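You operate a simulated robot arm through the tools that you are given. There is no shell and no other tool.

The job below is to be done with a simulated robot arm. You get a single attempt, and the scene is never put back.

## Task
Unlock with 26, set points 27 for whichever of bay or down platform shows clear, relock, then pull its signal.
Fine: go by the track dials; 21 is for the platform, 22 for the bay; other levers, collars and lever buttons stay.
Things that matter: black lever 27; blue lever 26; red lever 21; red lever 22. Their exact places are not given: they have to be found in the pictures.

The check looks at the end state, three seconds after you hand in, the way a careful person would. Anything else that was tipped, shoved, dropped, spilled or broken makes it a failure.

## Robot
A 7-joint arm with a fingered hand on a trunk, on a base that moves. Base frame: it is fixed to the floor where the robot stands at the start and does not move with it; the origin is under the middle of the robot, x ahead of it, y to its left, z up. Units: mm, rad, N and s.
It reaches about 1164 mm from its shoulder. Its first joint turns from -2.897 to 2.897 rad. Places, roughly: black lever 27 [-3400, 600, 500]; blue lever 26 [-3200, 500, 500]; red lever 21 [-2700, 0, 600]; red lever 22 [-2900, 0, 600]. Payload 4.7 kg.
Tool frame: the origin (TCP) lies between the finger pads and is the grasp point; the fingertips stand 36 mm ahead of it; z points along the fingers, y is the line along which they close. The gripper opens to 120 mm; its body begins 42 mm behind the TCP. The gripper is a hand of 5 fingers: y runs from the thumb to the fingers, the wrist lies at [-18, -122, -210] in the tool frame, and closing takes about 1.5 s.
Orientation is that of the tool frame in the base frame, as a unit quaternion [x, y, z, w]. With the fingers straight down and the wrist toward the robot, the tool's x, y and z point along [0, 1, 0], [1, 0, 0] and [0, 0, -1] of the base frame.

## Interface
- The arm moves only by the tool apply_moves. Its argument "deltas" is a list of rows, each a list of 6 numbers: the shift along the base's x, y, z in mm, then the turn, a rotation vector about the base's x, y, z in rad. In form: [[dx, dy, dz, rx, ry, rz], ...]. A call has 1 to 20 rows; each row shifts and turns the commanded pose from where the row before left it. "hand" is the finger opening in mm, from 0 to 120, set as the call begins (left out, the last holds). A row lasts 0.2 s, in which the tool goes at most 50 mm and 0.15 rad; a call with a longer step from one row to the next is refused whole, and so is a gripper value outside its range. Where a pose cannot be reached the arm comes as near as it can. A force on the tool above 90 N (or 10 N above the force at the start of the call, whichever is more), or a blocked arm, ends the call early, and 0.2 s more pass. Each finger travels about 45 mm/s and halts on what it meets, pressing with about 34 N; the grip force reading is that of the motor and also rises with nothing between the fingers. The clock runs only during rows and for 0.2 s after the last one: add rows that do not move to give the fingers time. It gives the time, the measured TCP pose, the force on the tool (base axes), the opening and the grip force at its end, in the units of the frame above (readings bear some noise), with the torque about the TCP (base axes, N m) and any sound that the robot's microphone picked up.
- Cameras (640 x 400 px; columns grow to the right, rows downward): "scene" is now at [-240.8, 65.4, 1267.2]; the picture's right is [-0.14, -0.99, 0.00], its down [-0.06, 0.01, -1.00] and it looks along [0.99, -0.14, -0.06] (base axes); focal length 290 px, centre (320, 200). "wrist" rides on the gripper at [73, -91, -143] in the tool frame; the picture's right is [-0.80, 0.28, -0.53], its down [-0.53, -0.73, 0.42] and it looks along [-0.27, 0.62, 0.74] (tool axes); focal length 234 px, centre (320, 200).
- camera(camera): a new picture of that camera. It takes no simulated time.
- drive_base(legs): drives the robot by 1 to 6 legs, each [ahead, turn to the left] in mm and rad, along the robot's own axes; the way and the turn of a leg run together, so that a leg with both is an arc; at most 1500 mm and 3.142 rad a leg. The arm and the cameras ride along, it lands a little off, and it stops where it bumps. It gives what a move gives.
- curl_fingers(index, middle, ring, little, thumb_bend, thumb_turn): sets how far each is bent, from 0 (flat) to 1 (curled in); at 0.3 the hand is open as for a grip, at 0.7 the pads meet at the TCP. One left out holds its place. A second passes; each finger stops where it meets its share of the squeeze, and holds until it gets a number again. A gripper value or a shape takes the hand back. It gives what a move gives, with no picture; readings hold the bend of each and the force on index, middle, ring, little, thumb and palm. thumb_turn goes from beside the hand (0) to across from the fingers (1), as for a grip.
- set_grasp(shape): the hand has 5 fingers and takes this shape, open, in about a second: jaw (thumb against the fingers, like two jaws); tri (thumb and two fingers); tip (a fingertip pinch); poke (one finger out to press); point (the index stretched); flat (the hand flat); cup (the hand cupped); fist (a fist). The gripper value then closes the fingers along that shape, each until it touches; the sizes above hold for jaw. It gives what a move gives, with no picture.
- head_to(pan, tilt): turns the head with the scene camera to pan (to the left, within 2.496 rad either way) and tilt (down, from -0.506 to 1.204), counted from straight ahead of the robot. It gives what a move gives.
- locate(camera, pixels): for up to 12 pixels [column, row] of the newest picture of that camera ("zoom" is the newest enlarged one), the place [x, y, z] in the base frame of the surface seen there, good to about 2 mm. It takes no simulated time.
- zoom(camera, box): a new picture of the part [left, top, right, bottom] of that camera's present view, enlarged. It takes no simulated time.
- job_done(): hands the job in; it is judged then, once.

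Unless the task says otherwise, let go and move clear before handing in.

The tools are called after "Request:" as a command line: name --pt "numbers of a row" for each row, then --argument value for the rest, lists and objects as JSON in quotes. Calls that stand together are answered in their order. apply_moves: Moves the arm, as the interface text tells. Its arguments: {"type":"object","properties":{"deltas":{"type":"array","items":{"type":"array","items":{"type":"number"}}},"hand":{"type":"number"}},"required":["deltas"]} The other tools are called the same way: set_grasp (shape) gives the hand a shape; curl_fingers (index, middle, ring, little, thumb_bend, thumb_turn) moves the fingers one by one; drive_base (legs) drives the base; head_to (pan, tilt) turns the head that bears the scene camera; camera (camera) takes a picture; locate (camera, pixels) gives the place of the surface under pixels of a picture; zoom (camera, box) takes an enlarged picture of a part of a camera's view; job_done () hands the job in.

At the start:

```text
clock: 0.0
position: [808.6, 220.6, 1215.6]
ee_rot: [0.707, 0.708, 0.0, 0.0]
force: [0.4, -1.2, 0.3]
torque: [-0.01, 0.02, -0.02]
width: 119.5
gripper_force: 0.1
shape: jaw
bend: [0.3, 0.3, 0.3, 0.3, 0.3, 0.98]
finger forces: [0.0, 0.1, 0.0, 0.0, 0.1, 0.2]
robot x, y, heading: [0.8, 1.8, 0.004]
head pan, tilt (commanded): [-0.145, 0.056]
```

scene: 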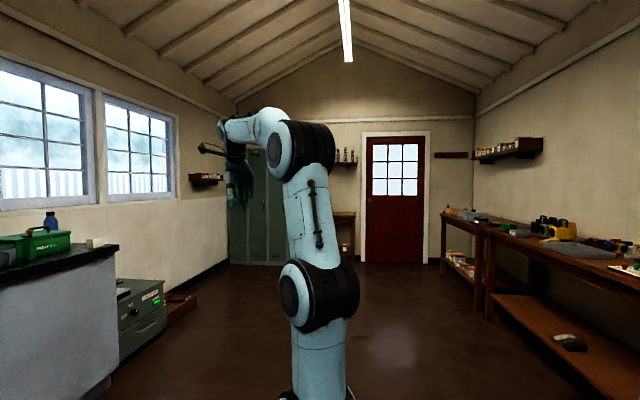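
wrist: 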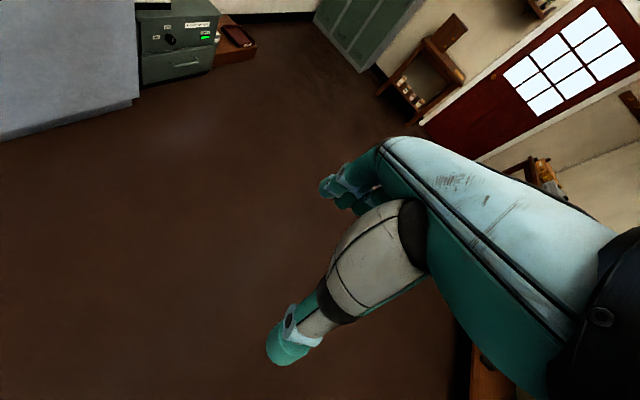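

The start pictures show only the room ahead (door at pixel 395,195), while the levers are said to be behind me around x=-3000. I'll turn the head backward to look there first.

Request:
head_to --pan 2.49 --tilt 0.15

```text
clock: 2.4
position: [808.0, 221.2, 1216.2]
ee_rot: [0.707, 0.707, 0.0, 0.001]
force: [-0.5, 0.5, 0.5]
torque: [-0.02, -0.04, 0.01]
width: 119.3
gripper_force: 0.0
shape: jaw
bend: [0.3, 0.3, 0.3, 0.3, 0.3, 0.98]
finger forces: [0.1, 0.0, 0.1, 0.1, 0.0, 0.0]
robot x, y, heading: [-1.3, 0.6, 0.001]
head pan, tilt (commanded): [2.491, 0.15]
```

The head is now panned to the left rear; I'll take a picture to see what is there.

Request:
camera --camera "scene"

```text
taken
```

scene: 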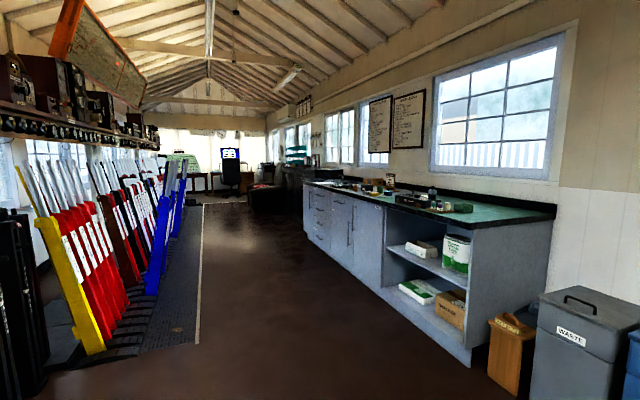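

The lever frame appears at the left (pixels 20-190, 150-350), with instruments on a shelf above. I'll zoom in on it and locate some points.

Request:
zoom --camera "scene" --box '[0, 100, 240, 250]'

Request:
locate --camera "scene" --pixels '[[85, 330], [150, 270], [70, 260], [120, 250], [175, 220], [200, 340], [203, 210], [300, 270], [465, 330], [110, 340]]'

```text
2.67 times, centred on (120, 175) of scene
```

zoom: 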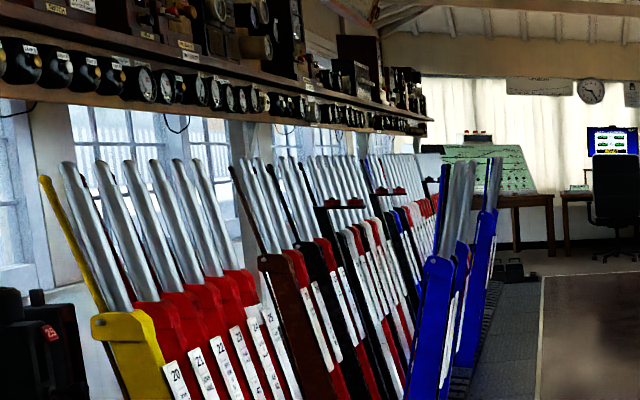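

```text
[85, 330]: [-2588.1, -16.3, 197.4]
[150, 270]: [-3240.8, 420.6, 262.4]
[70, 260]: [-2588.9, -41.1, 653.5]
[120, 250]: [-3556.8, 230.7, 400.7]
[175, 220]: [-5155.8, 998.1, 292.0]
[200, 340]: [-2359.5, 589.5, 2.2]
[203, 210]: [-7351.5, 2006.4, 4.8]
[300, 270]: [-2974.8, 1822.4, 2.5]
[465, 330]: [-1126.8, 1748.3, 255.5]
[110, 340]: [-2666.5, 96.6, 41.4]
```

The zoom shows the frame with plates 20–25 and blue levers leaning into the aisle (450,330). I'll look to the other side rear and the left to learn the free space before driving.

Request:
head_to --pan -2.49 --tilt 0.15

Request:
camera --camera "scene"

Request:
locate --camera "scene" --pixels '[[100, 300], [320, 300], [500, 300], [600, 300], [320, 200], [200, 200], [550, 250], [450, 380]]'

Request:
head_to --pan 1.4 --tilt 0.3

Request:
camera --camera "scene"

Request:
locate --camera "scene" --pixels '[[100, 300], [320, 300], [500, 300], [600, 300], [320, 200], [200, 200], [550, 250], [450, 380]]'

```text
clock: 6.3
position: [808.5, 219.3, 1216.8]
ee_rot: [0.707, 0.707, 0.0, 0.0]
force: [-0.2, 1.1, 0.1]
torque: [0.0, 0.01, 0.02]
width: 119.5
gripper_force: 0.0
shape: jaw
bend: [0.3, 0.3, 0.3, 0.3, 0.3, 0.98]
finger forces: [0.0, 0.1, 0.1, 0.0, 0.0, 0.1]
robot x, y, heading: [-1.5, 3.9, 0.005]
head pan, tilt (commanded): [-2.491, 0.15]
```

```text
taken
```

scene: 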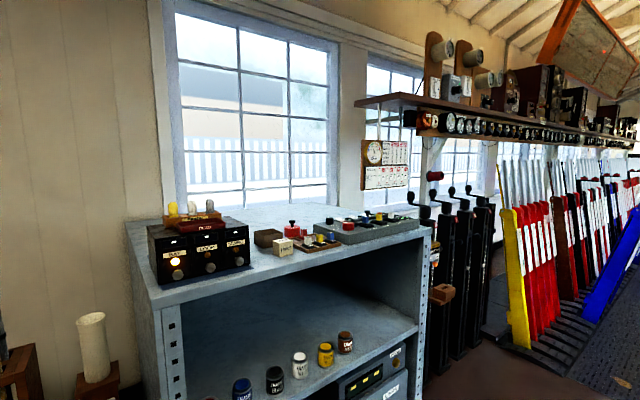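

```text
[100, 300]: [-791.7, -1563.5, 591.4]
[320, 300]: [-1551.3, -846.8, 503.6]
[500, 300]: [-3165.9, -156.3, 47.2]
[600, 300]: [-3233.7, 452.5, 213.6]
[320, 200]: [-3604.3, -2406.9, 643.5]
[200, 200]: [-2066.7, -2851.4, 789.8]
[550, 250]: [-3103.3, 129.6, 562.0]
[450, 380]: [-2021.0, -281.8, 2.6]
```

```text
clock: 9.5
position: [809.1, 219.4, 1215.9]
ee_rot: [0.707, 0.707, 0.0, 0.0]
force: [0.4, -0.3, 0.4]
torque: [-0.01, 0.03, 0.01]
width: 119.4
gripper_force: 0.1
shape: jaw
bend: [0.3, 0.3, 0.3, 0.3, 0.3, 0.98]
finger forces: [0.1, 0.1, 0.0, 0.1, 0.1, 0.1]
robot x, y, heading: [-3.3, -0.1, -0.003]
head pan, tilt (commanded): [1.4, 0.3]
```

```text
taken
```

scene: 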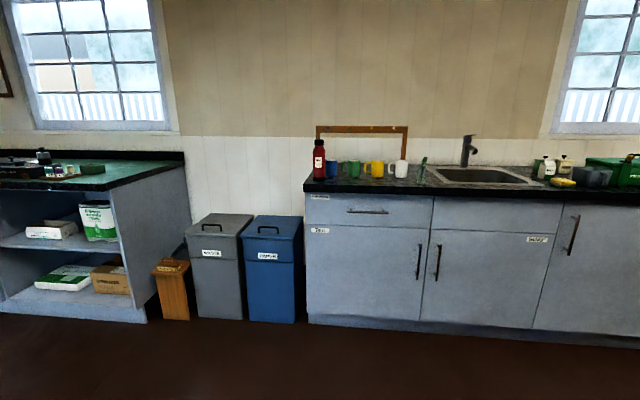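

```text
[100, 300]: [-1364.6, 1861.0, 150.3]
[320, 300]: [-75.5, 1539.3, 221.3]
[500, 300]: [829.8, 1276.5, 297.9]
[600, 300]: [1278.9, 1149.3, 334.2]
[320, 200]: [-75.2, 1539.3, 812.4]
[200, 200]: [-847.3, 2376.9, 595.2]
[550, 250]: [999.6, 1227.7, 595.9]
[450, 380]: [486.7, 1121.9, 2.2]
```

The way is clear to my left (nearest counter about 1.3–1.5 m off) and the lever frame lies to the rear, running along about (-0.96, 0.27). I'll turn left and drive up the aisle partway.

Request:
drive_base --legs '[[0, 2.712], [1000, 0], [1000, 0]]'

Request:
head_to --pan 0.5 --tilt 0.1

Request:
camera --camera "scene"

```text
clock: 25.9
position: [-2641.9, 1000.3, 1216.6]
ee_rot: [-0.537, 0.844, 0.0, 0.0]
force: [0.5, -0.4, -0.7]
torque: [0.0, 0.04, 0.03]
width: 119.7
gripper_force: 0.0
shape: jaw
bend: [0.3, 0.3, 0.3, 0.3, 0.3, 0.98]
finger forces: [0.1, 0.1, 0.0, 0.0, 0.0, 0.0]
robot x, y, heading: [-1816.8, 856.7, 2.703]
head pan, tilt (commanded): [1.4, 0.3]
```

```text
clock: 27.1
position: [-2642.8, 1000.8, 1216.3]
ee_rot: [-0.536, 0.844, -0.001, 0.0]
force: [-0.3, -0.8, 0.3]
torque: [0.0, 0.03, 0.0]
width: 119.4
gripper_force: 0.1
shape: jaw
bend: [0.3, 0.3, 0.3, 0.3, 0.3, 0.98]
finger forces: [0.0, 0.1, 0.0, 0.0, 0.0, 0.0]
robot x, y, heading: [-1814.8, 858.0, 2.702]
head pan, tilt (commanded): [0.499, 0.099]
```

```text
taken
```

scene: 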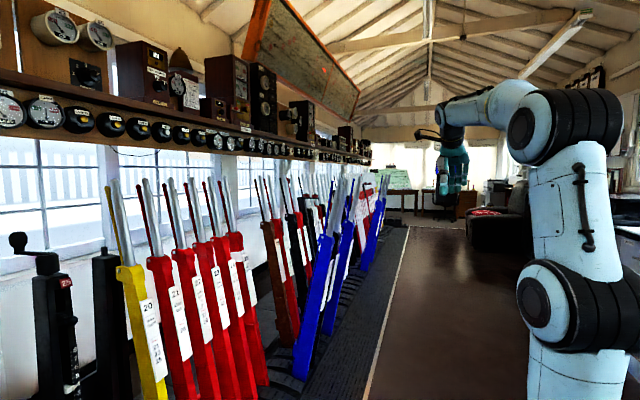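

Now plates 20, 21, 22… are legible near (150,310)-(245,260), the blue lever (320,300) leans into the aisle, and dials sit along the shelf. I'll zoom on levers and dials.

Request:
zoom --camera "scene" --box '[100, 150, 420, 350]'

Request:
zoom --camera "scene" --box '[0, 70, 160, 170]'

Request:
zoom --camera "scene" --box '[140, 70, 300, 170]'

Request:
locate --camera "scene" --pixels '[[15, 110], [45, 112], [78, 120], [110, 125], [118, 185], [148, 185], [172, 185], [318, 240], [350, 220], [540, 350], [560, 130], [455, 180]]'

```text
2.00 times, centred on (260, 250) of scene
```

zoom: 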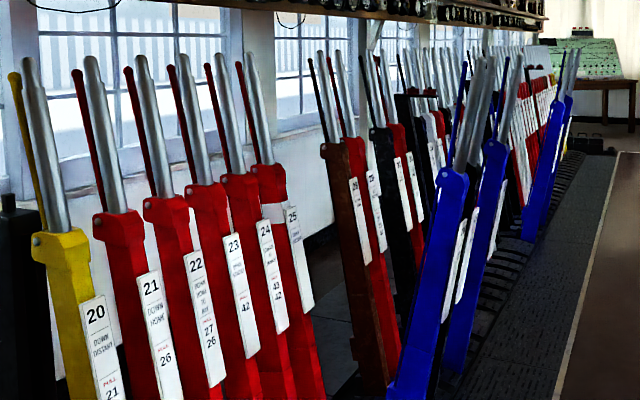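

```text
4.00 times, centred on (80, 120) of scene
```

zoom: 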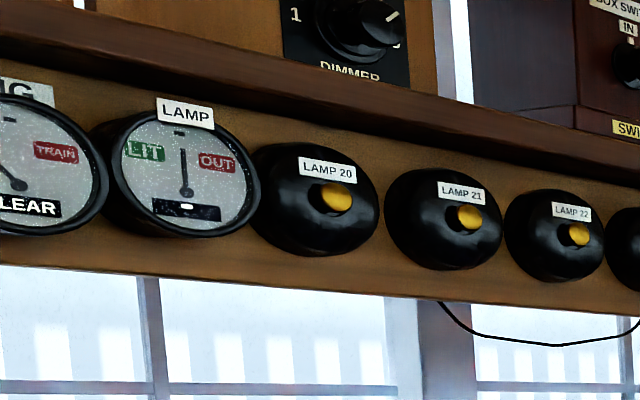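

```text
4.00 times, centred on (220, 120) of scene
```

zoom: 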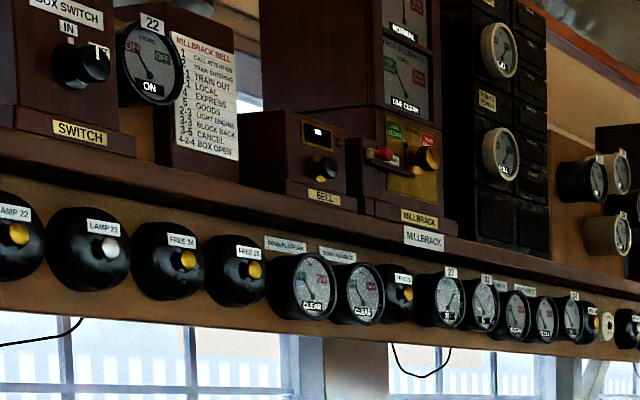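

```text
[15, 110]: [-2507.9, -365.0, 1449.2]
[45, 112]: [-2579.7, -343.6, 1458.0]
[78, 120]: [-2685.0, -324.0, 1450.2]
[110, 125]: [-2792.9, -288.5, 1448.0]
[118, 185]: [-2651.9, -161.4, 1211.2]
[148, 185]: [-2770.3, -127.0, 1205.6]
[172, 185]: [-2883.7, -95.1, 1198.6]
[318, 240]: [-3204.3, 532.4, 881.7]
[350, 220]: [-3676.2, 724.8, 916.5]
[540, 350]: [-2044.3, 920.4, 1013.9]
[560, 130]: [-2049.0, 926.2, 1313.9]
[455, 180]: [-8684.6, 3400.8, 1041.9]
```

Plates show 21 "Down Home…" needing 26 and 22 "…to Bay" needing 27/26; the first blue lever leaning out is near (-3204, 532). I'll check the counter side for aisle width before moving closer.

Request:
head_to --pan -0.3 --tilt 0.4

Request:
camera --camera "scene"

Request:
locate --camera "scene" --pixels '[[450, 300], [500, 350], [550, 380], [420, 220], [400, 180], [200, 250], [100, 200], [270, 350], [340, 130], [300, 100]]'

```text
clock: 28.2
position: [-2641.9, 1001.2, 1217.0]
ee_rot: [-0.537, 0.844, 0.0, 0.0]
force: [-0.3, -0.7, 0.0]
torque: [-0.04, 0.0, -0.01]
width: 119.5
gripper_force: 0.0
shape: jaw
bend: [0.3, 0.3, 0.3, 0.3, 0.3, 0.98]
finger forces: [0.0, 0.0, 0.0, 0.1, 0.0, 0.1]
robot x, y, heading: [-1817.8, 856.2, 2.705]
head pan, tilt (commanded): [-0.3, 0.4]
```

```text
taken
```

scene: 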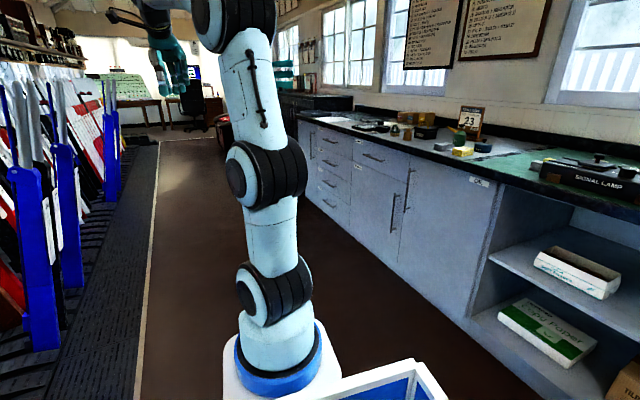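

```text
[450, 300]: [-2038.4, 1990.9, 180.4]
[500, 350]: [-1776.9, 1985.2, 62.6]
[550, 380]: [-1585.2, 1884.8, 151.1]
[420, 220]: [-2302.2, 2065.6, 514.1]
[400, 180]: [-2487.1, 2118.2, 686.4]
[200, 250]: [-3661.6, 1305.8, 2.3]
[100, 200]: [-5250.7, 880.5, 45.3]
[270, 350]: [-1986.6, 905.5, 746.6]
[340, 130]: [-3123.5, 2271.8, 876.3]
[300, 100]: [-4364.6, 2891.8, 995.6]
```

The counter front is at about 1.1 m on the right (e.g. 420,220 → (-2302,2066)), leaving room to stand mid-aisle facing the levers with the arm clear of them. I'll drive up and turn left to face the frame.

Request:
drive_base --legs '[[0, -0.23], [1050, 0], [0, 1.96]]'

Request:
head_to --pan 0.0 --tilt 0.1

Request:
camera --camera "scene"

```text
clock: 39.1
position: [-2649.0, 658.7, 1215.8]
ee_rot: [0.991, -0.134, 0.001, 0.0]
force: [-0.4, -0.4, -0.6]
torque: [0.0, -0.03, -0.01]
width: 119.5
gripper_force: 0.0
shape: jaw
bend: [0.3, 0.3, 0.3, 0.3, 0.3, 0.98]
finger forces: [0.0, 0.1, 0.0, 0.0, 0.0, 0.1]
robot x, y, heading: [-2649.5, 1497.7, -1.843]
head pan, tilt (commanded): [-0.3, 0.4]
```

```text
clock: 39.9
position: [-2648.1, 659.0, 1216.6]
ee_rot: [0.991, -0.135, 0.0, 0.0]
force: [0.1, 0.9, -0.1]
torque: [-0.01, 0.0, 0.02]
width: 119.7
gripper_force: 0.0
shape: jaw
bend: [0.3, 0.3, 0.3, 0.3, 0.3, 0.98]
finger forces: [0.0, 0.1, 0.0, 0.1, 0.0, 0.1]
robot x, y, heading: [-2648.5, 1497.0, -1.839]
head pan, tilt (commanded): [0.0, 0.099]
```

```text
taken
```

scene: 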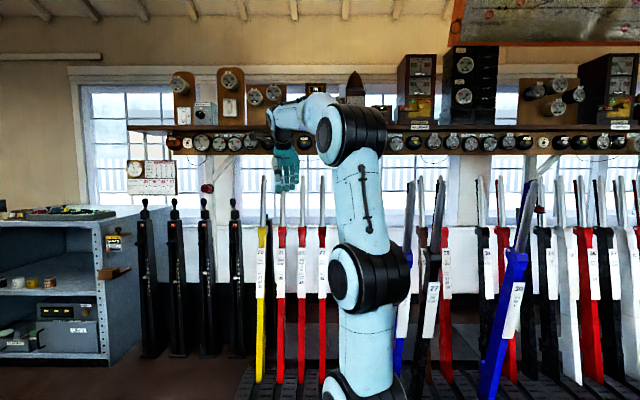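

Now I face the frame: yellow 20 at (262,290), reds right of it, a black lever plate "27" around (432,290), blue 30 at (510,310). I'll zoom on the levers and the dials.

Request:
zoom --camera "scene" --box '[380, 160, 560, 400]'

Request:
zoom --camera "scene" --box '[380, 90, 560, 170]'

Request:
zoom --camera "scene" --box '[130, 90, 310, 170]'

Request:
zoom --camera "scene" --box '[230, 160, 350, 400]'

```text
1.67 times, centred on (470, 280) of scene
```

zoom: 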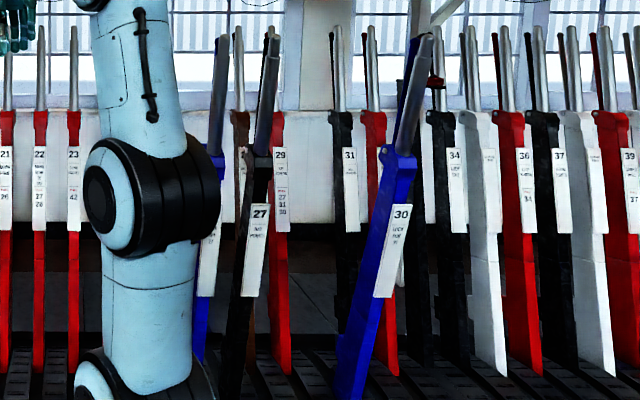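

```text
3.56 times, centred on (470, 130) of scene
```

zoom: 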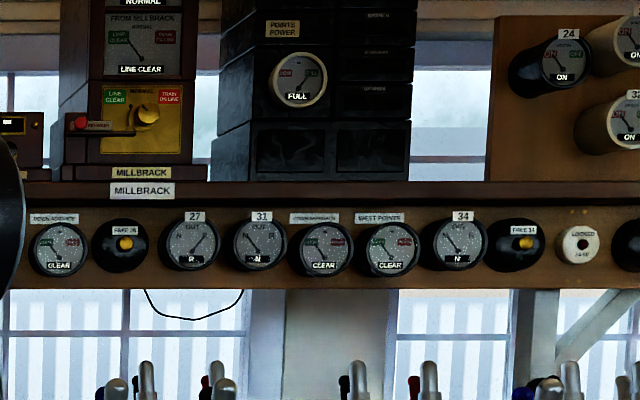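

```text
3.56 times, centred on (220, 130) of scene
```

zoom: 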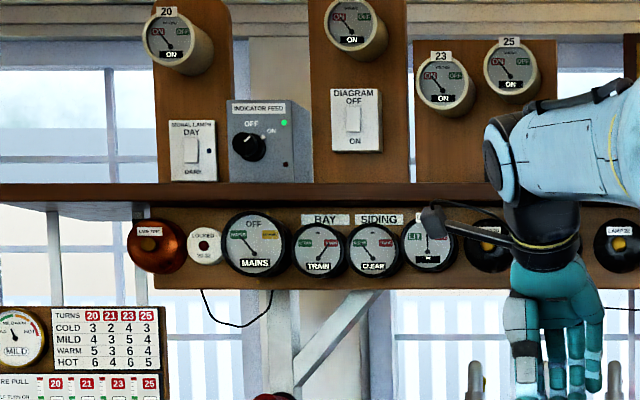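

```text
1.67 times, centred on (290, 280) of scene
```

zoom: 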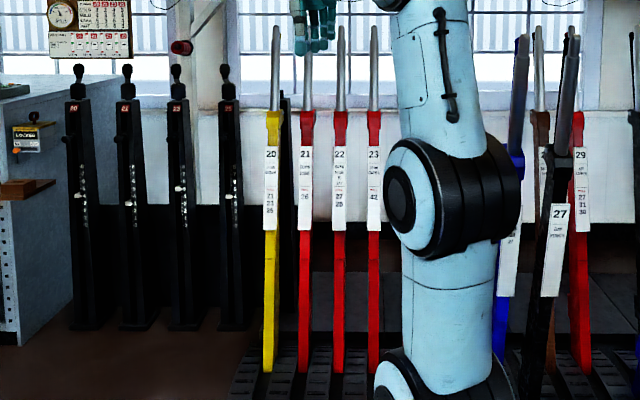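

The BAY dial (scene ~220,143) reads TRAIN and the points-27 dial reads R, while the Down Platform dial is hidden behind the arm. I'll zoom in tight on the visible dials and then look round the arm.

Request:
zoom --camera "scene" --box '[190, 130, 262, 175]'

Request:
zoom --camera "scene" --box '[380, 130, 452, 175]'

Request:
locate --camera "scene" --pixels '[[220, 143], [397, 143], [434, 143], [432, 290], [405, 300], [283, 190], [283, 235], [303, 235], [303, 190], [440, 185], [417, 185]]'

```text
8.89 times, centred on (226, 152) of scene
```

zoom: 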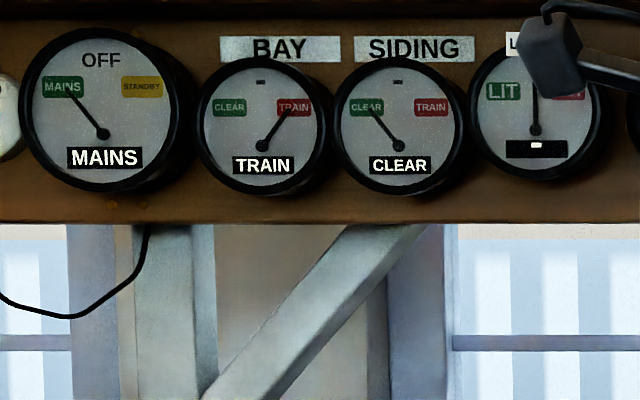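

```text
8.89 times, centred on (416, 152) of scene
```

zoom: 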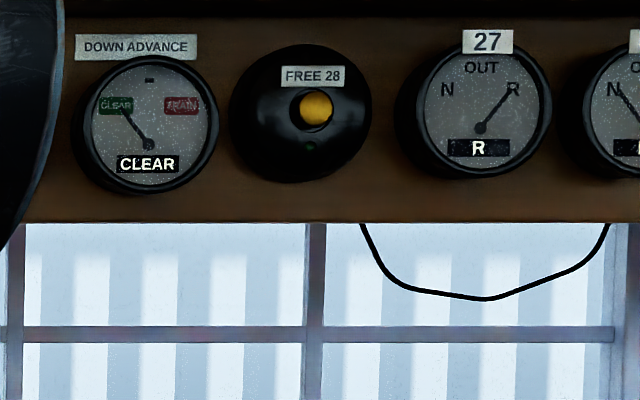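

```text
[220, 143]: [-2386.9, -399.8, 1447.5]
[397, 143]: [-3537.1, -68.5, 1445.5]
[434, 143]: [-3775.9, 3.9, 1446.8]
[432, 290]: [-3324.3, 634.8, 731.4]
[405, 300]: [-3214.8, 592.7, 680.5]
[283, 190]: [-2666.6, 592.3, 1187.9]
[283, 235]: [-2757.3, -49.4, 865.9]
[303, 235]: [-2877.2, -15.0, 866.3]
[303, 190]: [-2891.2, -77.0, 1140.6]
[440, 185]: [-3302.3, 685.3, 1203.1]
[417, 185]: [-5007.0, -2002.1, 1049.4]
```

The BAY dial clearly reads TRAIN and points 27 stand at R; the Down Platform dial is behind the arm and must still be checked. I'll raise and retract the hand a little, then move the base along the aisle, staying clear of the pulled levers.

Request:
apply_moves --pt "8 29 40 0 0 0" --pt "8 29 40 0 0 0" --pt "8 29 40 0 0 0" --pt "8 29 40 0 0 0"

Request:
drive_base --legs '[[0, -1.574], [520, 0], [0, 1.574]]'

Request:
camera --camera "scene"

```text
clock: 40.9
position: [-2616.3, 775.4, 1377.0]
ee_rot: [0.991, -0.134, 0.0, 0.0]
force: [0.7, -0.7, -0.2]
torque: [0.1, 0.01, 0.03]
width: 119.8
gripper_force: 0.1
shape: jaw
bend: [0.3, 0.3, 0.3, 0.3, 0.3, 0.98]
finger forces: [0.0, 0.0, 0.1, 0.1, 0.0, 0.0]
robot x, y, heading: [-2648.1, 1495.6, -1.839]
head pan, tilt (commanded): [0.0, 0.099]
```

```text
clock: 51.5
position: [-3141.5, 916.9, 1378.8]
ee_rot: [0.989, -0.149, 0.0, 0.0]
force: [0.5, -0.5, 0.1]
torque: [0.0, 0.01, 0.01]
width: 119.8
gripper_force: 0.1
shape: jaw
bend: [0.3, 0.3, 0.3, 0.3, 0.3, 0.98]
finger forces: [0.0, 0.0, 0.0, 0.1, 0.0, 0.0]
robot x, y, heading: [-3148.9, 1643.6, -1.866]
head pan, tilt (commanded): [0.0, 0.099]
```

```text
taken
```

scene: 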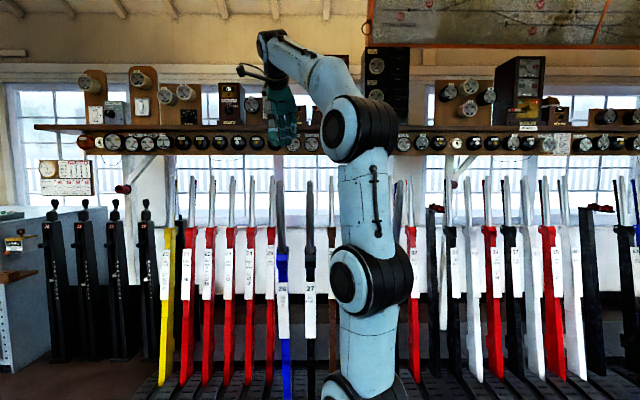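

Now blue 26 (283,290) and black 27 (310,290) are visible to the left of the arm. I'll zoom on them and on the dials above.

Request:
zoom --camera "scene" --box '[170, 165, 350, 400]'

Request:
zoom --camera "scene" --box '[255, 120, 345, 176]'

Request:
zoom --camera "scene" --box '[90, 80, 180, 200]'

Request:
locate --camera "scene" --pixels '[[283, 185], [283, 215], [283, 255], [283, 290], [310, 185], [310, 215], [310, 260], [310, 290], [195, 185], [195, 235], [185, 235], [180, 185]]'

```text
1.70 times, centred on (260, 282) of scene
```

zoom: 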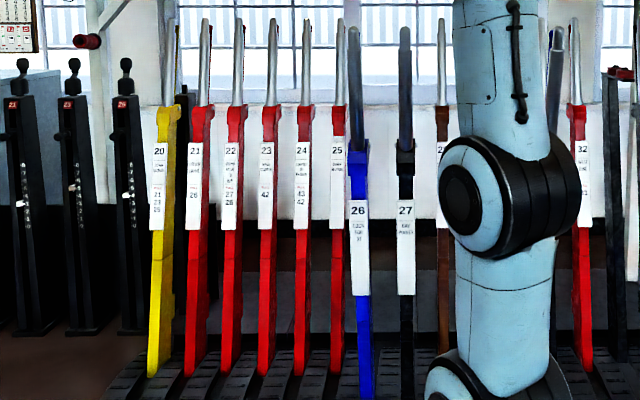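

```text
7.11 times, centred on (300, 148) of scene
```

zoom: 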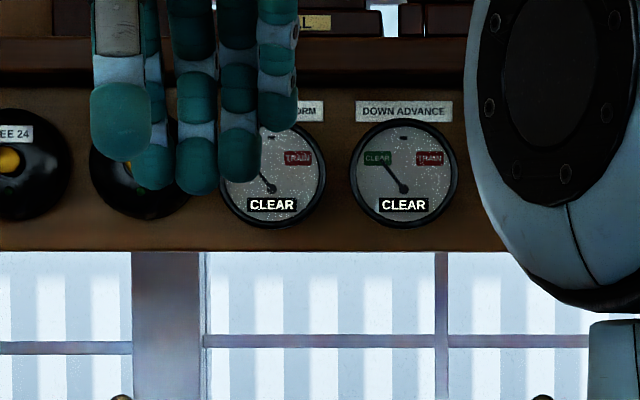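

```text
3.33 times, centred on (135, 140) of scene
```

zoom: 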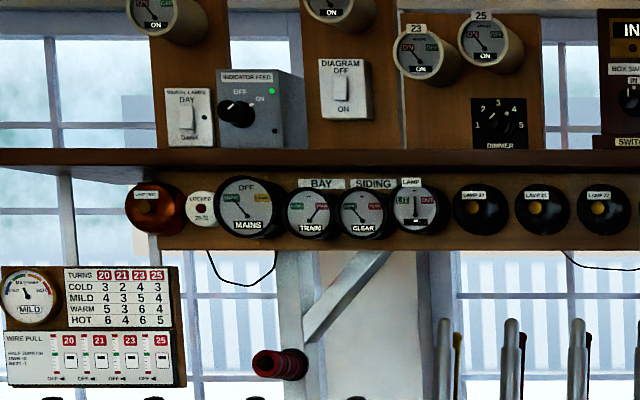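

```text
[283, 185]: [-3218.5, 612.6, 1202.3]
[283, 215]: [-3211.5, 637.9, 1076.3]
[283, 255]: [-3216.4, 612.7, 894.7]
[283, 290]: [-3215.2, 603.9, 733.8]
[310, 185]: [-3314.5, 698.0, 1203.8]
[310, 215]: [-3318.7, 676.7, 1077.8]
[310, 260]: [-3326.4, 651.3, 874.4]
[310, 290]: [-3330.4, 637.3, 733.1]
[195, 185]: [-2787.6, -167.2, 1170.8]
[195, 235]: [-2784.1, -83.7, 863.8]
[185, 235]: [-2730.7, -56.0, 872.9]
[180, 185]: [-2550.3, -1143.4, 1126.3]
```

DOWN PLATFORM reads CLEAR (zoom pixel 271,205) and BAY reads TRAIN, so 27 must go from R to N, and signal 21 is the one to pull. Next I look down at the chassis to know how near I can drive to the pulled levers.

Request:
head_to --pan 0.0 --tilt 0.9

Request:
camera --camera "scene"

Request:
camera --camera "wrist"

Request:
locate --camera "scene" --pixels '[[320, 60], [320, 120], [400, 150], [250, 150], [320, 200], [250, 250], [400, 250], [300, 350], [200, 200], [450, 200]]'

```text
clock: 52.6
position: [-3140.7, 915.9, 1377.4]
ee_rot: [0.989, -0.149, 0.0, 0.001]
force: [0.5, -0.5, -0.1]
torque: [0.02, 0.02, -0.01]
width: 119.8
gripper_force: 0.1
shape: jaw
bend: [0.3, 0.3, 0.3, 0.3, 0.3, 0.98]
finger forces: [0.0, 0.0, 0.0, 0.1, 0.0, 0.0]
robot x, y, heading: [-3144.6, 1640.1, -1.869]
head pan, tilt (commanded): [0.0, 0.901]
```

```text
taken
```

scene: 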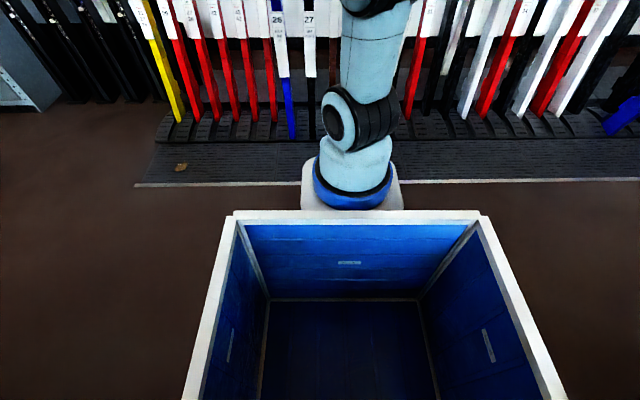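

```text
taken
```

wrist: 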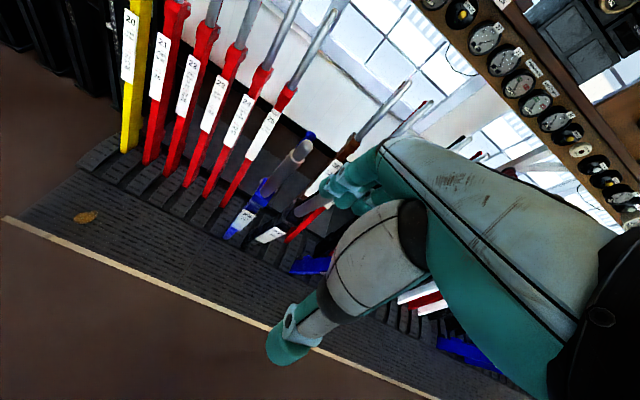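

```text
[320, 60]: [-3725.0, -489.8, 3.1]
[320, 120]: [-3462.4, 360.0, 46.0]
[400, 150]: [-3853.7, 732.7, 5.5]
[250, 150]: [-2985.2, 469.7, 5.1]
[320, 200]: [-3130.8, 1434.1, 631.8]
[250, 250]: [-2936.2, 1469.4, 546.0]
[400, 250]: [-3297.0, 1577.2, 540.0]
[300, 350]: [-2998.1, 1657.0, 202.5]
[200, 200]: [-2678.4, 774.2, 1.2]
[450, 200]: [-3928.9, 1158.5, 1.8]
```

The chassis is a tote behind the arm pedestal, with the pedestal front roughly 390 mm ahead of centre, so I can drive in about 340 mm with the hand high above the handles. I'll do that with a small heading correction.

Request:
drive_base --legs '[[0, 0.014], [340, 0]]'

Request:
head_to --pan 0.25 --tilt 0.2

Request:
camera --camera "scene"

Request:
camera --camera "wrist"

```text
clock: 55.2
position: [-3227.5, 591.3, 1378.4]
ee_rot: [0.99, -0.142, 0.001, -0.001]
force: [0.7, -0.6, -0.6]
torque: [-0.02, -0.01, 0.01]
width: 119.9
gripper_force: 0.0
shape: jaw
bend: [0.3, 0.3, 0.3, 0.3, 0.3, 0.98]
finger forces: [0.0, 0.0, 0.0, 0.1, 0.1, 0.0]
robot x, y, heading: [-3240.4, 1314.2, -1.857]
head pan, tilt (commanded): [0.0, 0.901]
```

```text
clock: 56.3
position: [-3226.6, 590.8, 1377.5]
ee_rot: [0.99, -0.142, 0.0, 0.0]
force: [0.1, 0.1, -0.3]
torque: [0.0, -0.03, -0.01]
width: 119.6
gripper_force: 0.0
shape: jaw
bend: [0.3, 0.3, 0.3, 0.3, 0.3, 0.98]
finger forces: [0.0, 0.0, 0.0, 0.0, 0.0, 0.1]
robot x, y, heading: [-3244.8, 1315.0, -1.855]
head pan, tilt (commanded): [0.25, 0.201]
```

```text
taken
```

scene: 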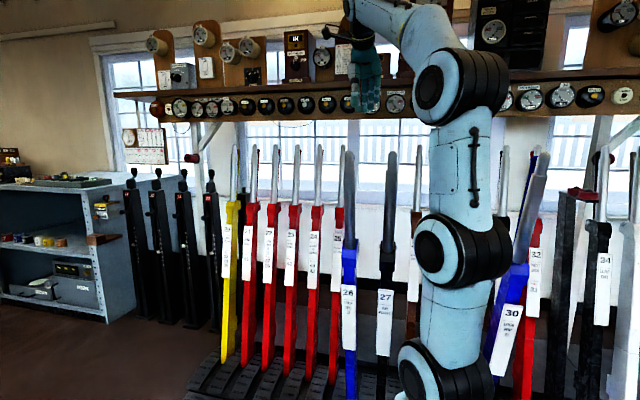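

```text
taken
```

wrist: 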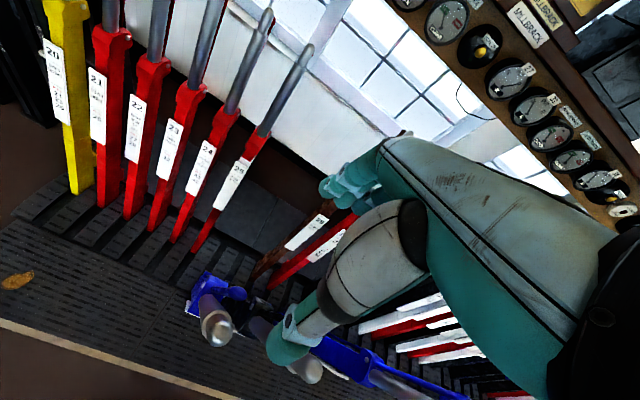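

The wrist view shows the round tops of handles 26 (215,325) and 27 (305,370) below the hand. I'll zoom and locate them exactly.

Request:
zoom --camera "wrist" --box '[160, 250, 360, 400]'

Request:
locate --camera "wrist" --pixels '[[215, 325], [218, 335], [210, 308], [305, 370], [315, 375], [215, 290], [235, 292], [300, 60], [262, 20]]'

Request:
zoom --camera "scene" --box '[300, 120, 440, 260]'

Request:
locate --camera "scene" --pixels '[[349, 155], [349, 170], [349, 230], [390, 155], [390, 170], [390, 230], [317, 150], [255, 150], [255, 180], [253, 205]]'

```text
2.67 times, centred on (260, 325) of wrist
```

zoom: 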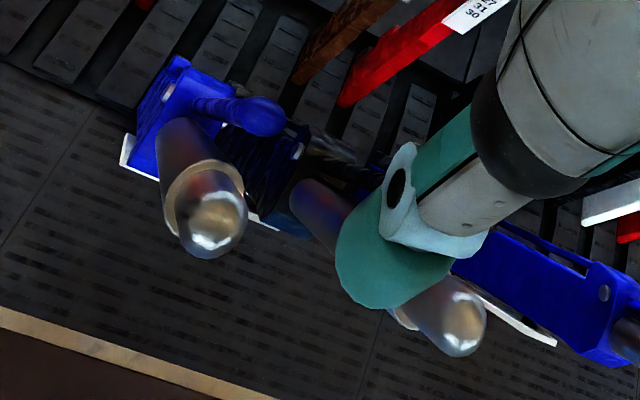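

```text
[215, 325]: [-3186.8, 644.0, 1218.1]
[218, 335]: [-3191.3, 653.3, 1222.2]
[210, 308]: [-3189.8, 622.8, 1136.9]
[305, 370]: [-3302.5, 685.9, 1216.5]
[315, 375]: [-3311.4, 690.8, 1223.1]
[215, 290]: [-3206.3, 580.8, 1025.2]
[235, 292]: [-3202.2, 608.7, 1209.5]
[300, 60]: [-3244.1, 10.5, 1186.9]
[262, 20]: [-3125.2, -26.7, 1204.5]
```

```text
2.86 times, centred on (370, 190) of scene
```

zoom: 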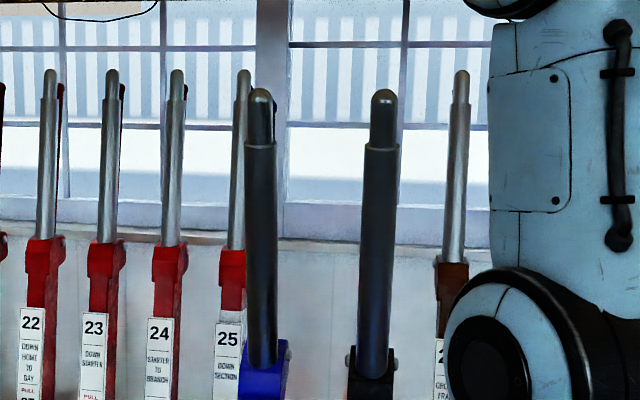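

```text
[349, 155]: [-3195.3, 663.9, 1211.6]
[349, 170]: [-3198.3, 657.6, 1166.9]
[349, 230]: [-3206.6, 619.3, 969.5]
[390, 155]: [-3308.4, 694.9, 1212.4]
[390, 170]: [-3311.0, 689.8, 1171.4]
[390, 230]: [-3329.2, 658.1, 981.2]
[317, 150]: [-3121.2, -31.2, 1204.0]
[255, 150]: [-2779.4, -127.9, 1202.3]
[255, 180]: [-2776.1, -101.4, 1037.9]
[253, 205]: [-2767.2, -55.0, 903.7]
```

Handle 26's domed top is at about (-3190, 650, 1224) with the catch rod about 45 mm behind it; handle 27's is about (-3308, 690, 1224). I'll bring the hand above handle 26, tilted along the lever, and check with the wrist camera.

Request:
apply_moves --pt "13.7 21.3 -19.3 -0.061 0.018 0" --pt "13.7 21.3 -19.3 -0.061 0.018 0" --pt "13.7 21.3 -19.3 -0.061 0.018 0" --pt "0 0 0 0 0 0" --hand 120

Request:
camera --camera "wrist"

Request:
camera --camera "scene"

```text
clock: 57.3
position: [-3184.4, 655.1, 1320.7]
ee_rot: [0.985, -0.141, -0.013, 0.096]
force: [0.6, -0.6, 0.2]
torque: [-0.01, 0.01, 0.02]
width: 119.9
gripper_force: 0.0
shape: jaw
bend: [0.3, 0.3, 0.3, 0.3, 0.3, 0.98]
finger forces: [0.1, 0.0, 0.0, 0.0, 0.0, 0.0]
robot x, y, heading: [-3242.3, 1313.4, -1.851]
head pan, tilt (commanded): [0.25, 0.201]
```

```text
taken
```

wrist: 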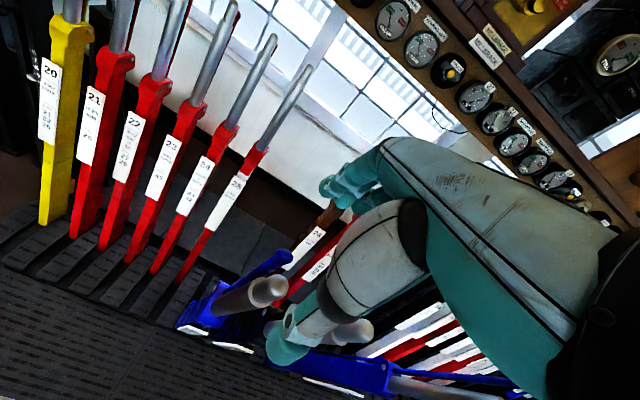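

```text
taken
```

scene: 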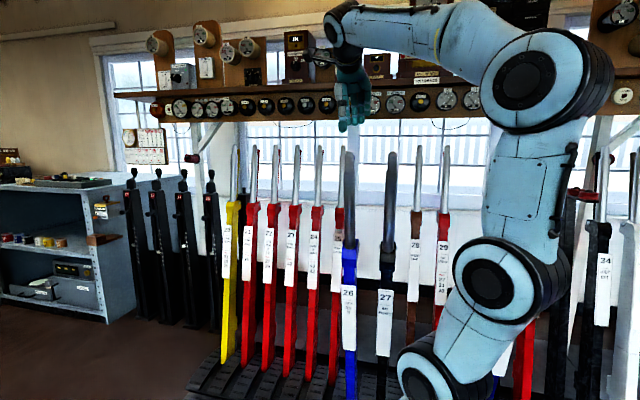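

The projection of the TCP line matches handle 26's top (268,290), with the thumb on the aisle side and the fingers on the window side. I'll descend along the lever axis most of the way and look again.

Request:
apply_moves --pt "-1.8 -6 -30 0 0 0" --pt "-1.8 -6 -30 0 0 0" --pt "-1.5 -5 -25 0 0 0" --pt "0 0 0 0 0 0"

Request:
camera --camera "wrist"

Request:
zoom --camera "scene" --box '[290, 60, 450, 220]'

```text
clock: 58.3
position: [-3191.9, 637.0, 1233.2]
ee_rot: [0.985, -0.141, -0.014, 0.094]
force: [1.4, 0.5, 0.8]
torque: [0.03, 0.01, -0.01]
width: 119.9
gripper_force: 0.0
shape: jaw
bend: [0.3, 0.3, 0.3, 0.3, 0.3, 0.98]
finger forces: [0.1, 0.1, 0.1, 0.0, 0.0, 0.1]
robot x, y, heading: [-3243.0, 1315.7, -1.861]
head pan, tilt (commanded): [0.25, 0.201]
```

```text
taken
```

wrist: 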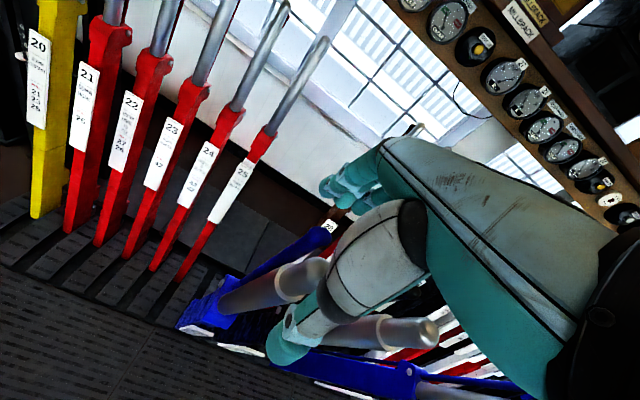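

```text
2.50 times, centred on (370, 140) of scene
```

zoom: 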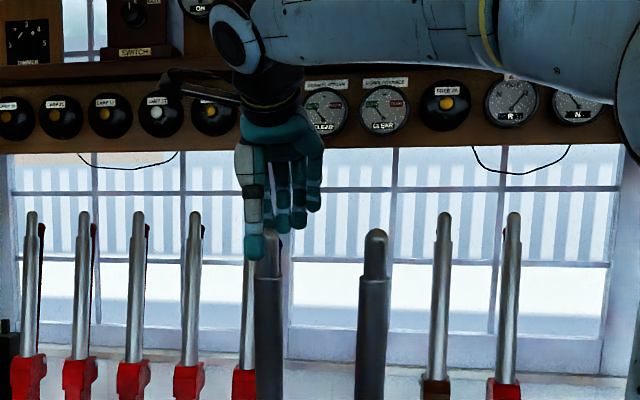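

The hand straddles handle 26: thumb (scene zoom 255,245) on the near side and fingers behind it. I'll descend the last ~43 mm and close on the handle and catch rod.

Request:
apply_moves --pt "-1.2 -4 -21 0 0 0" --pt "-1.2 -4 -21 0 0 0" --pt "0 0 0 0 0 0"

Request:
camera --camera "wrist"

Request:
zoom --camera "scene" --box '[310, 90, 410, 190]'

```text
clock: 59.1
position: [-3192.1, 628.1, 1193.3]
ee_rot: [0.985, -0.141, -0.014, 0.096]
force: [-0.2, 0.1, -0.1]
torque: [0.02, 0.0, 0.01]
width: 119.7
gripper_force: 0.1
shape: jaw
bend: [0.3, 0.3, 0.3, 0.3, 0.3, 0.98]
finger forces: [0.1, 0.0, 0.0, 0.0, 0.0, 0.1]
robot x, y, heading: [-3244.8, 1311.2, -1.856]
head pan, tilt (commanded): [0.25, 0.201]
```

```text
taken
```

wrist: 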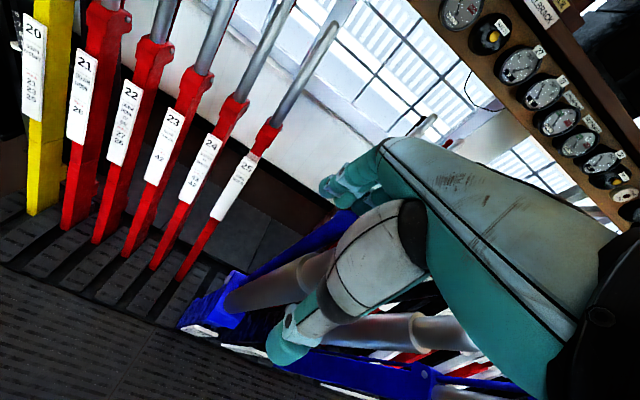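

```text
4.00 times, centred on (360, 140) of scene
```

zoom: 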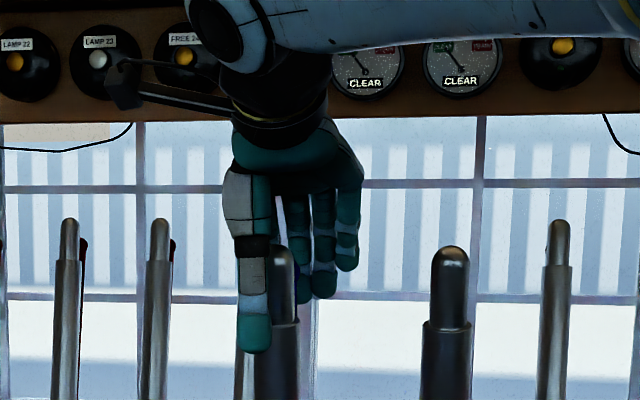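

The thumb sits about 19 mm to the left of handle 26's centre (zoom 255 vs 282), so it would graze it. I'll yaw the hand slightly and shift about 8 mm right so thumb and fingers oppose each other across the handle.

Request:
apply_moves --pt "-3.9 1.1 0 0 0 0.06" --pt "-3.9 1.1 0 0 0 0.06" --pt "0 0 0 0 0 0"

Request:
zoom --camera "scene" --box '[310, 90, 410, 190]'

Request:
zoom --camera "wrist" --box '[200, 160, 440, 380]'

```text
clock: 59.9
position: [-3201.4, 630.7, 1193.4]
ee_rot: [0.992, -0.081, -0.007, 0.095]
force: [0.4, 0.1, 0.6]
torque: [0.02, -0.01, 0.0]
width: 120.0
gripper_force: 0.1
shape: jaw
bend: [0.3, 0.3, 0.3, 0.3, 0.3, 0.98]
finger forces: [0.1, 0.0, 0.0, 0.0, 0.1, 0.0]
robot x, y, heading: [-3246.2, 1315.1, -1.856]
head pan, tilt (commanded): [0.25, 0.201]
```

```text
4.00 times, centred on (360, 140) of scene
```

zoom: 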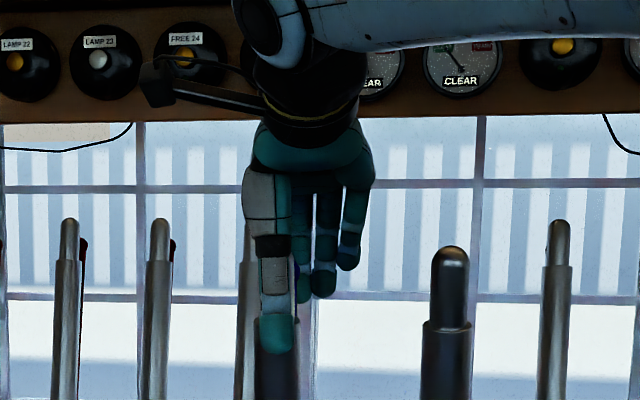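

```text
1.82 times, centred on (320, 270) of wrist
```

zoom: 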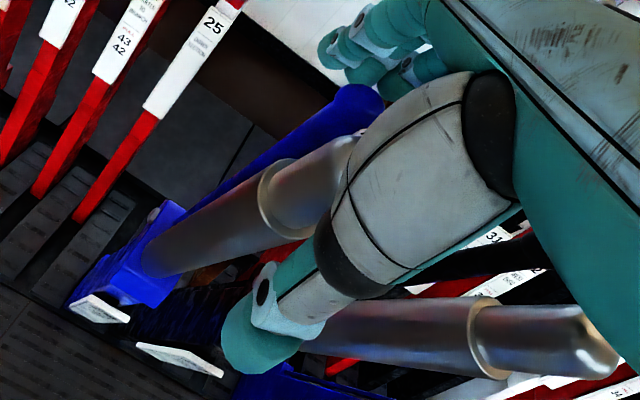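

The thumb now lies in line with handle 26 and the blue catch rod is inside the grip (wrist zoom 355,100). I'll close the hand in place.

Request:
apply_moves --pt "0 0 0 0 0 0" --pt "0 0 0 0 0 0" --pt "0 0 0 0 0 0" --pt "0 0 0 0 0 0" --pt "0 0 0 0 0 0" --pt "0 0 0 0 0 0" --pt "0 0 0 0 0 0" --pt "0 0 0 0 0 0" --pt "0 0 0 0 0 0" --pt "0 0 0 0 0 0" --hand 0

Request:
zoom --camera "scene" --box '[310, 90, 410, 190]'

Request:
zoom --camera "wrist" --box '[200, 160, 440, 380]'

```text
clock: 62.1
position: [-3201.2, 631.3, 1192.2]
ee_rot: [0.992, -0.081, -0.008, 0.094]
force: [6.0, 15.6, -12.4]
torque: [0.52, -0.17, 0.04]
width: 47.0
gripper_force: 34.5
shape: jaw
bend: [0.75, 0.56, 0.54, 0.5, 0.71, 1.0]
finger forces: [10.5, 3.7, 0.0, 0.1, 32.5, 0.0]
robot x, y, heading: [-3244.5, 1317.7, -1.855]
head pan, tilt (commanded): [0.25, 0.201]
```

```text
4.00 times, centred on (360, 140) of scene
```

zoom: 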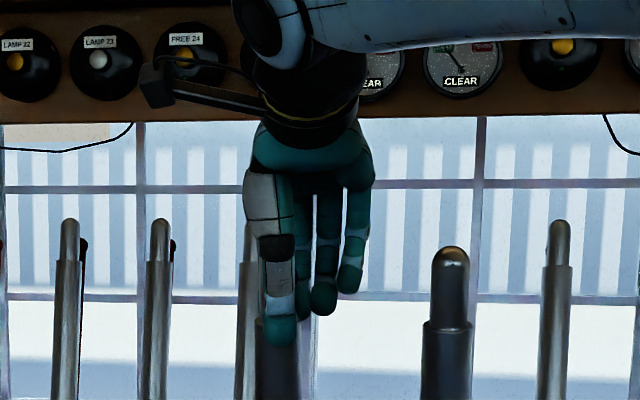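

```text
1.82 times, centred on (320, 270) of wrist
```

zoom: 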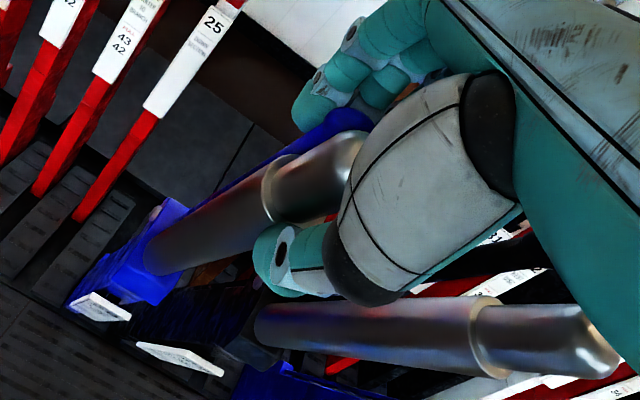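

The grip is on: thumb 32 N, index 10 N and middle 4 N, with the catch rod pressed close to the handle. Before moving, I'll measure the normal-position levers to get the swing arc right.

Request:
camera --camera "scene"

Request:
zoom --camera "scene" --box '[230, 130, 340, 220]'

Request:
locate --camera "zoom" --pixels '[[252, 90], [252, 120], [250, 200], [250, 280], [384, 95], [382, 150], [378, 200], [376, 280], [140, 90], [136, 200], [134, 280]]'

```text
taken
```

scene: 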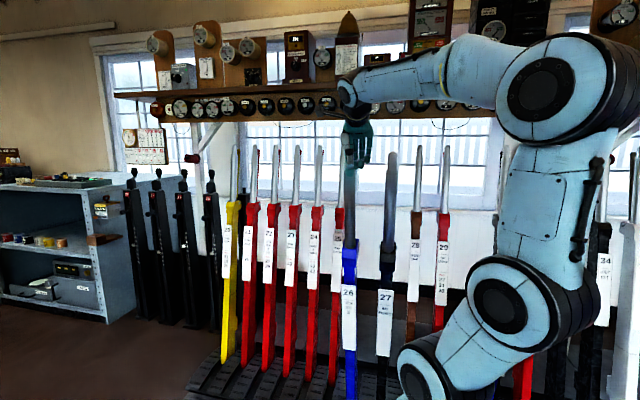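

```text
4.44 times, centred on (285, 175) of scene
```

zoom: 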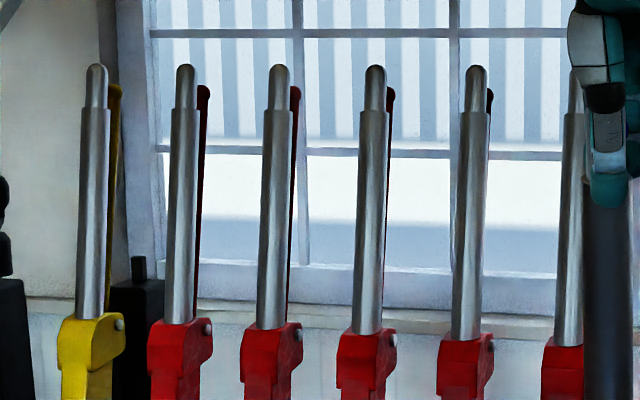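

```text
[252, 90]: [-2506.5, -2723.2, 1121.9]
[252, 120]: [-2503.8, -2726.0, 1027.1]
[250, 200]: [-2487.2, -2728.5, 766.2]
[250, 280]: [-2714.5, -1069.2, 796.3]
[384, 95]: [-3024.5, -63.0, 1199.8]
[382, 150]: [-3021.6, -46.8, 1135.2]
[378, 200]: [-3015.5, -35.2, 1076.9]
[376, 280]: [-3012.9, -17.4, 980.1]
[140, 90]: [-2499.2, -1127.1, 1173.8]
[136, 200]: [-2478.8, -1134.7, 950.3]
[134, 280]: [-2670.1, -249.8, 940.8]
```

Lever 23 gives the normal lean of about -0.195 rad against +0.19 for the pulled ones, so the stroke is about 620 mm about a pivot near z=-443. I'll start pushing 26 back with a few small steps along that arc and watch the force.

Request:
apply_moves --pt "-6.8 -23.5 4.3 0.0143 -0.0042 0" --pt "-6.8 -23.5 4.0 0.0143 -0.0042 0" --pt "-6.8 -23.5 3.7 0.0143 -0.0042 0"

Request:
camera --camera "scene"

```text
clock: 62.9
position: [-3222.2, 561.0, 1207.1]
ee_rot: [0.994, -0.083, -0.004, 0.074]
force: [0.8, 9.6, -2.9]
torque: [0.26, -0.03, 0.0]
width: 45.3
gripper_force: 33.7
shape: jaw
bend: [0.75, 0.55, 0.54, 0.5, 0.72, 1.0]
finger forces: [14.3, 6.8, 0.0, 0.1, 31.1, 0.1]
robot x, y, heading: [-3241.5, 1310.7, -1.86]
head pan, tilt (commanded): [0.25, 0.201]
```

```text
taken
```

scene: 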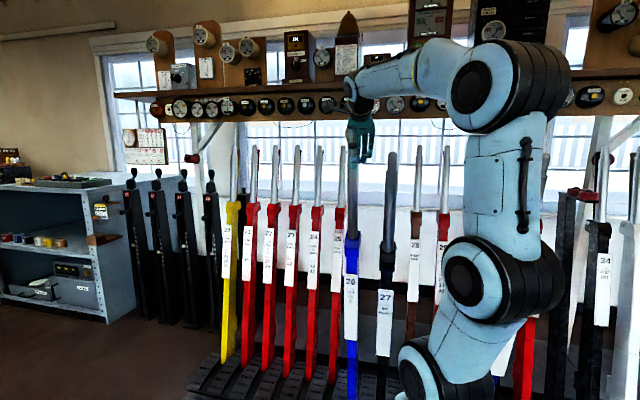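

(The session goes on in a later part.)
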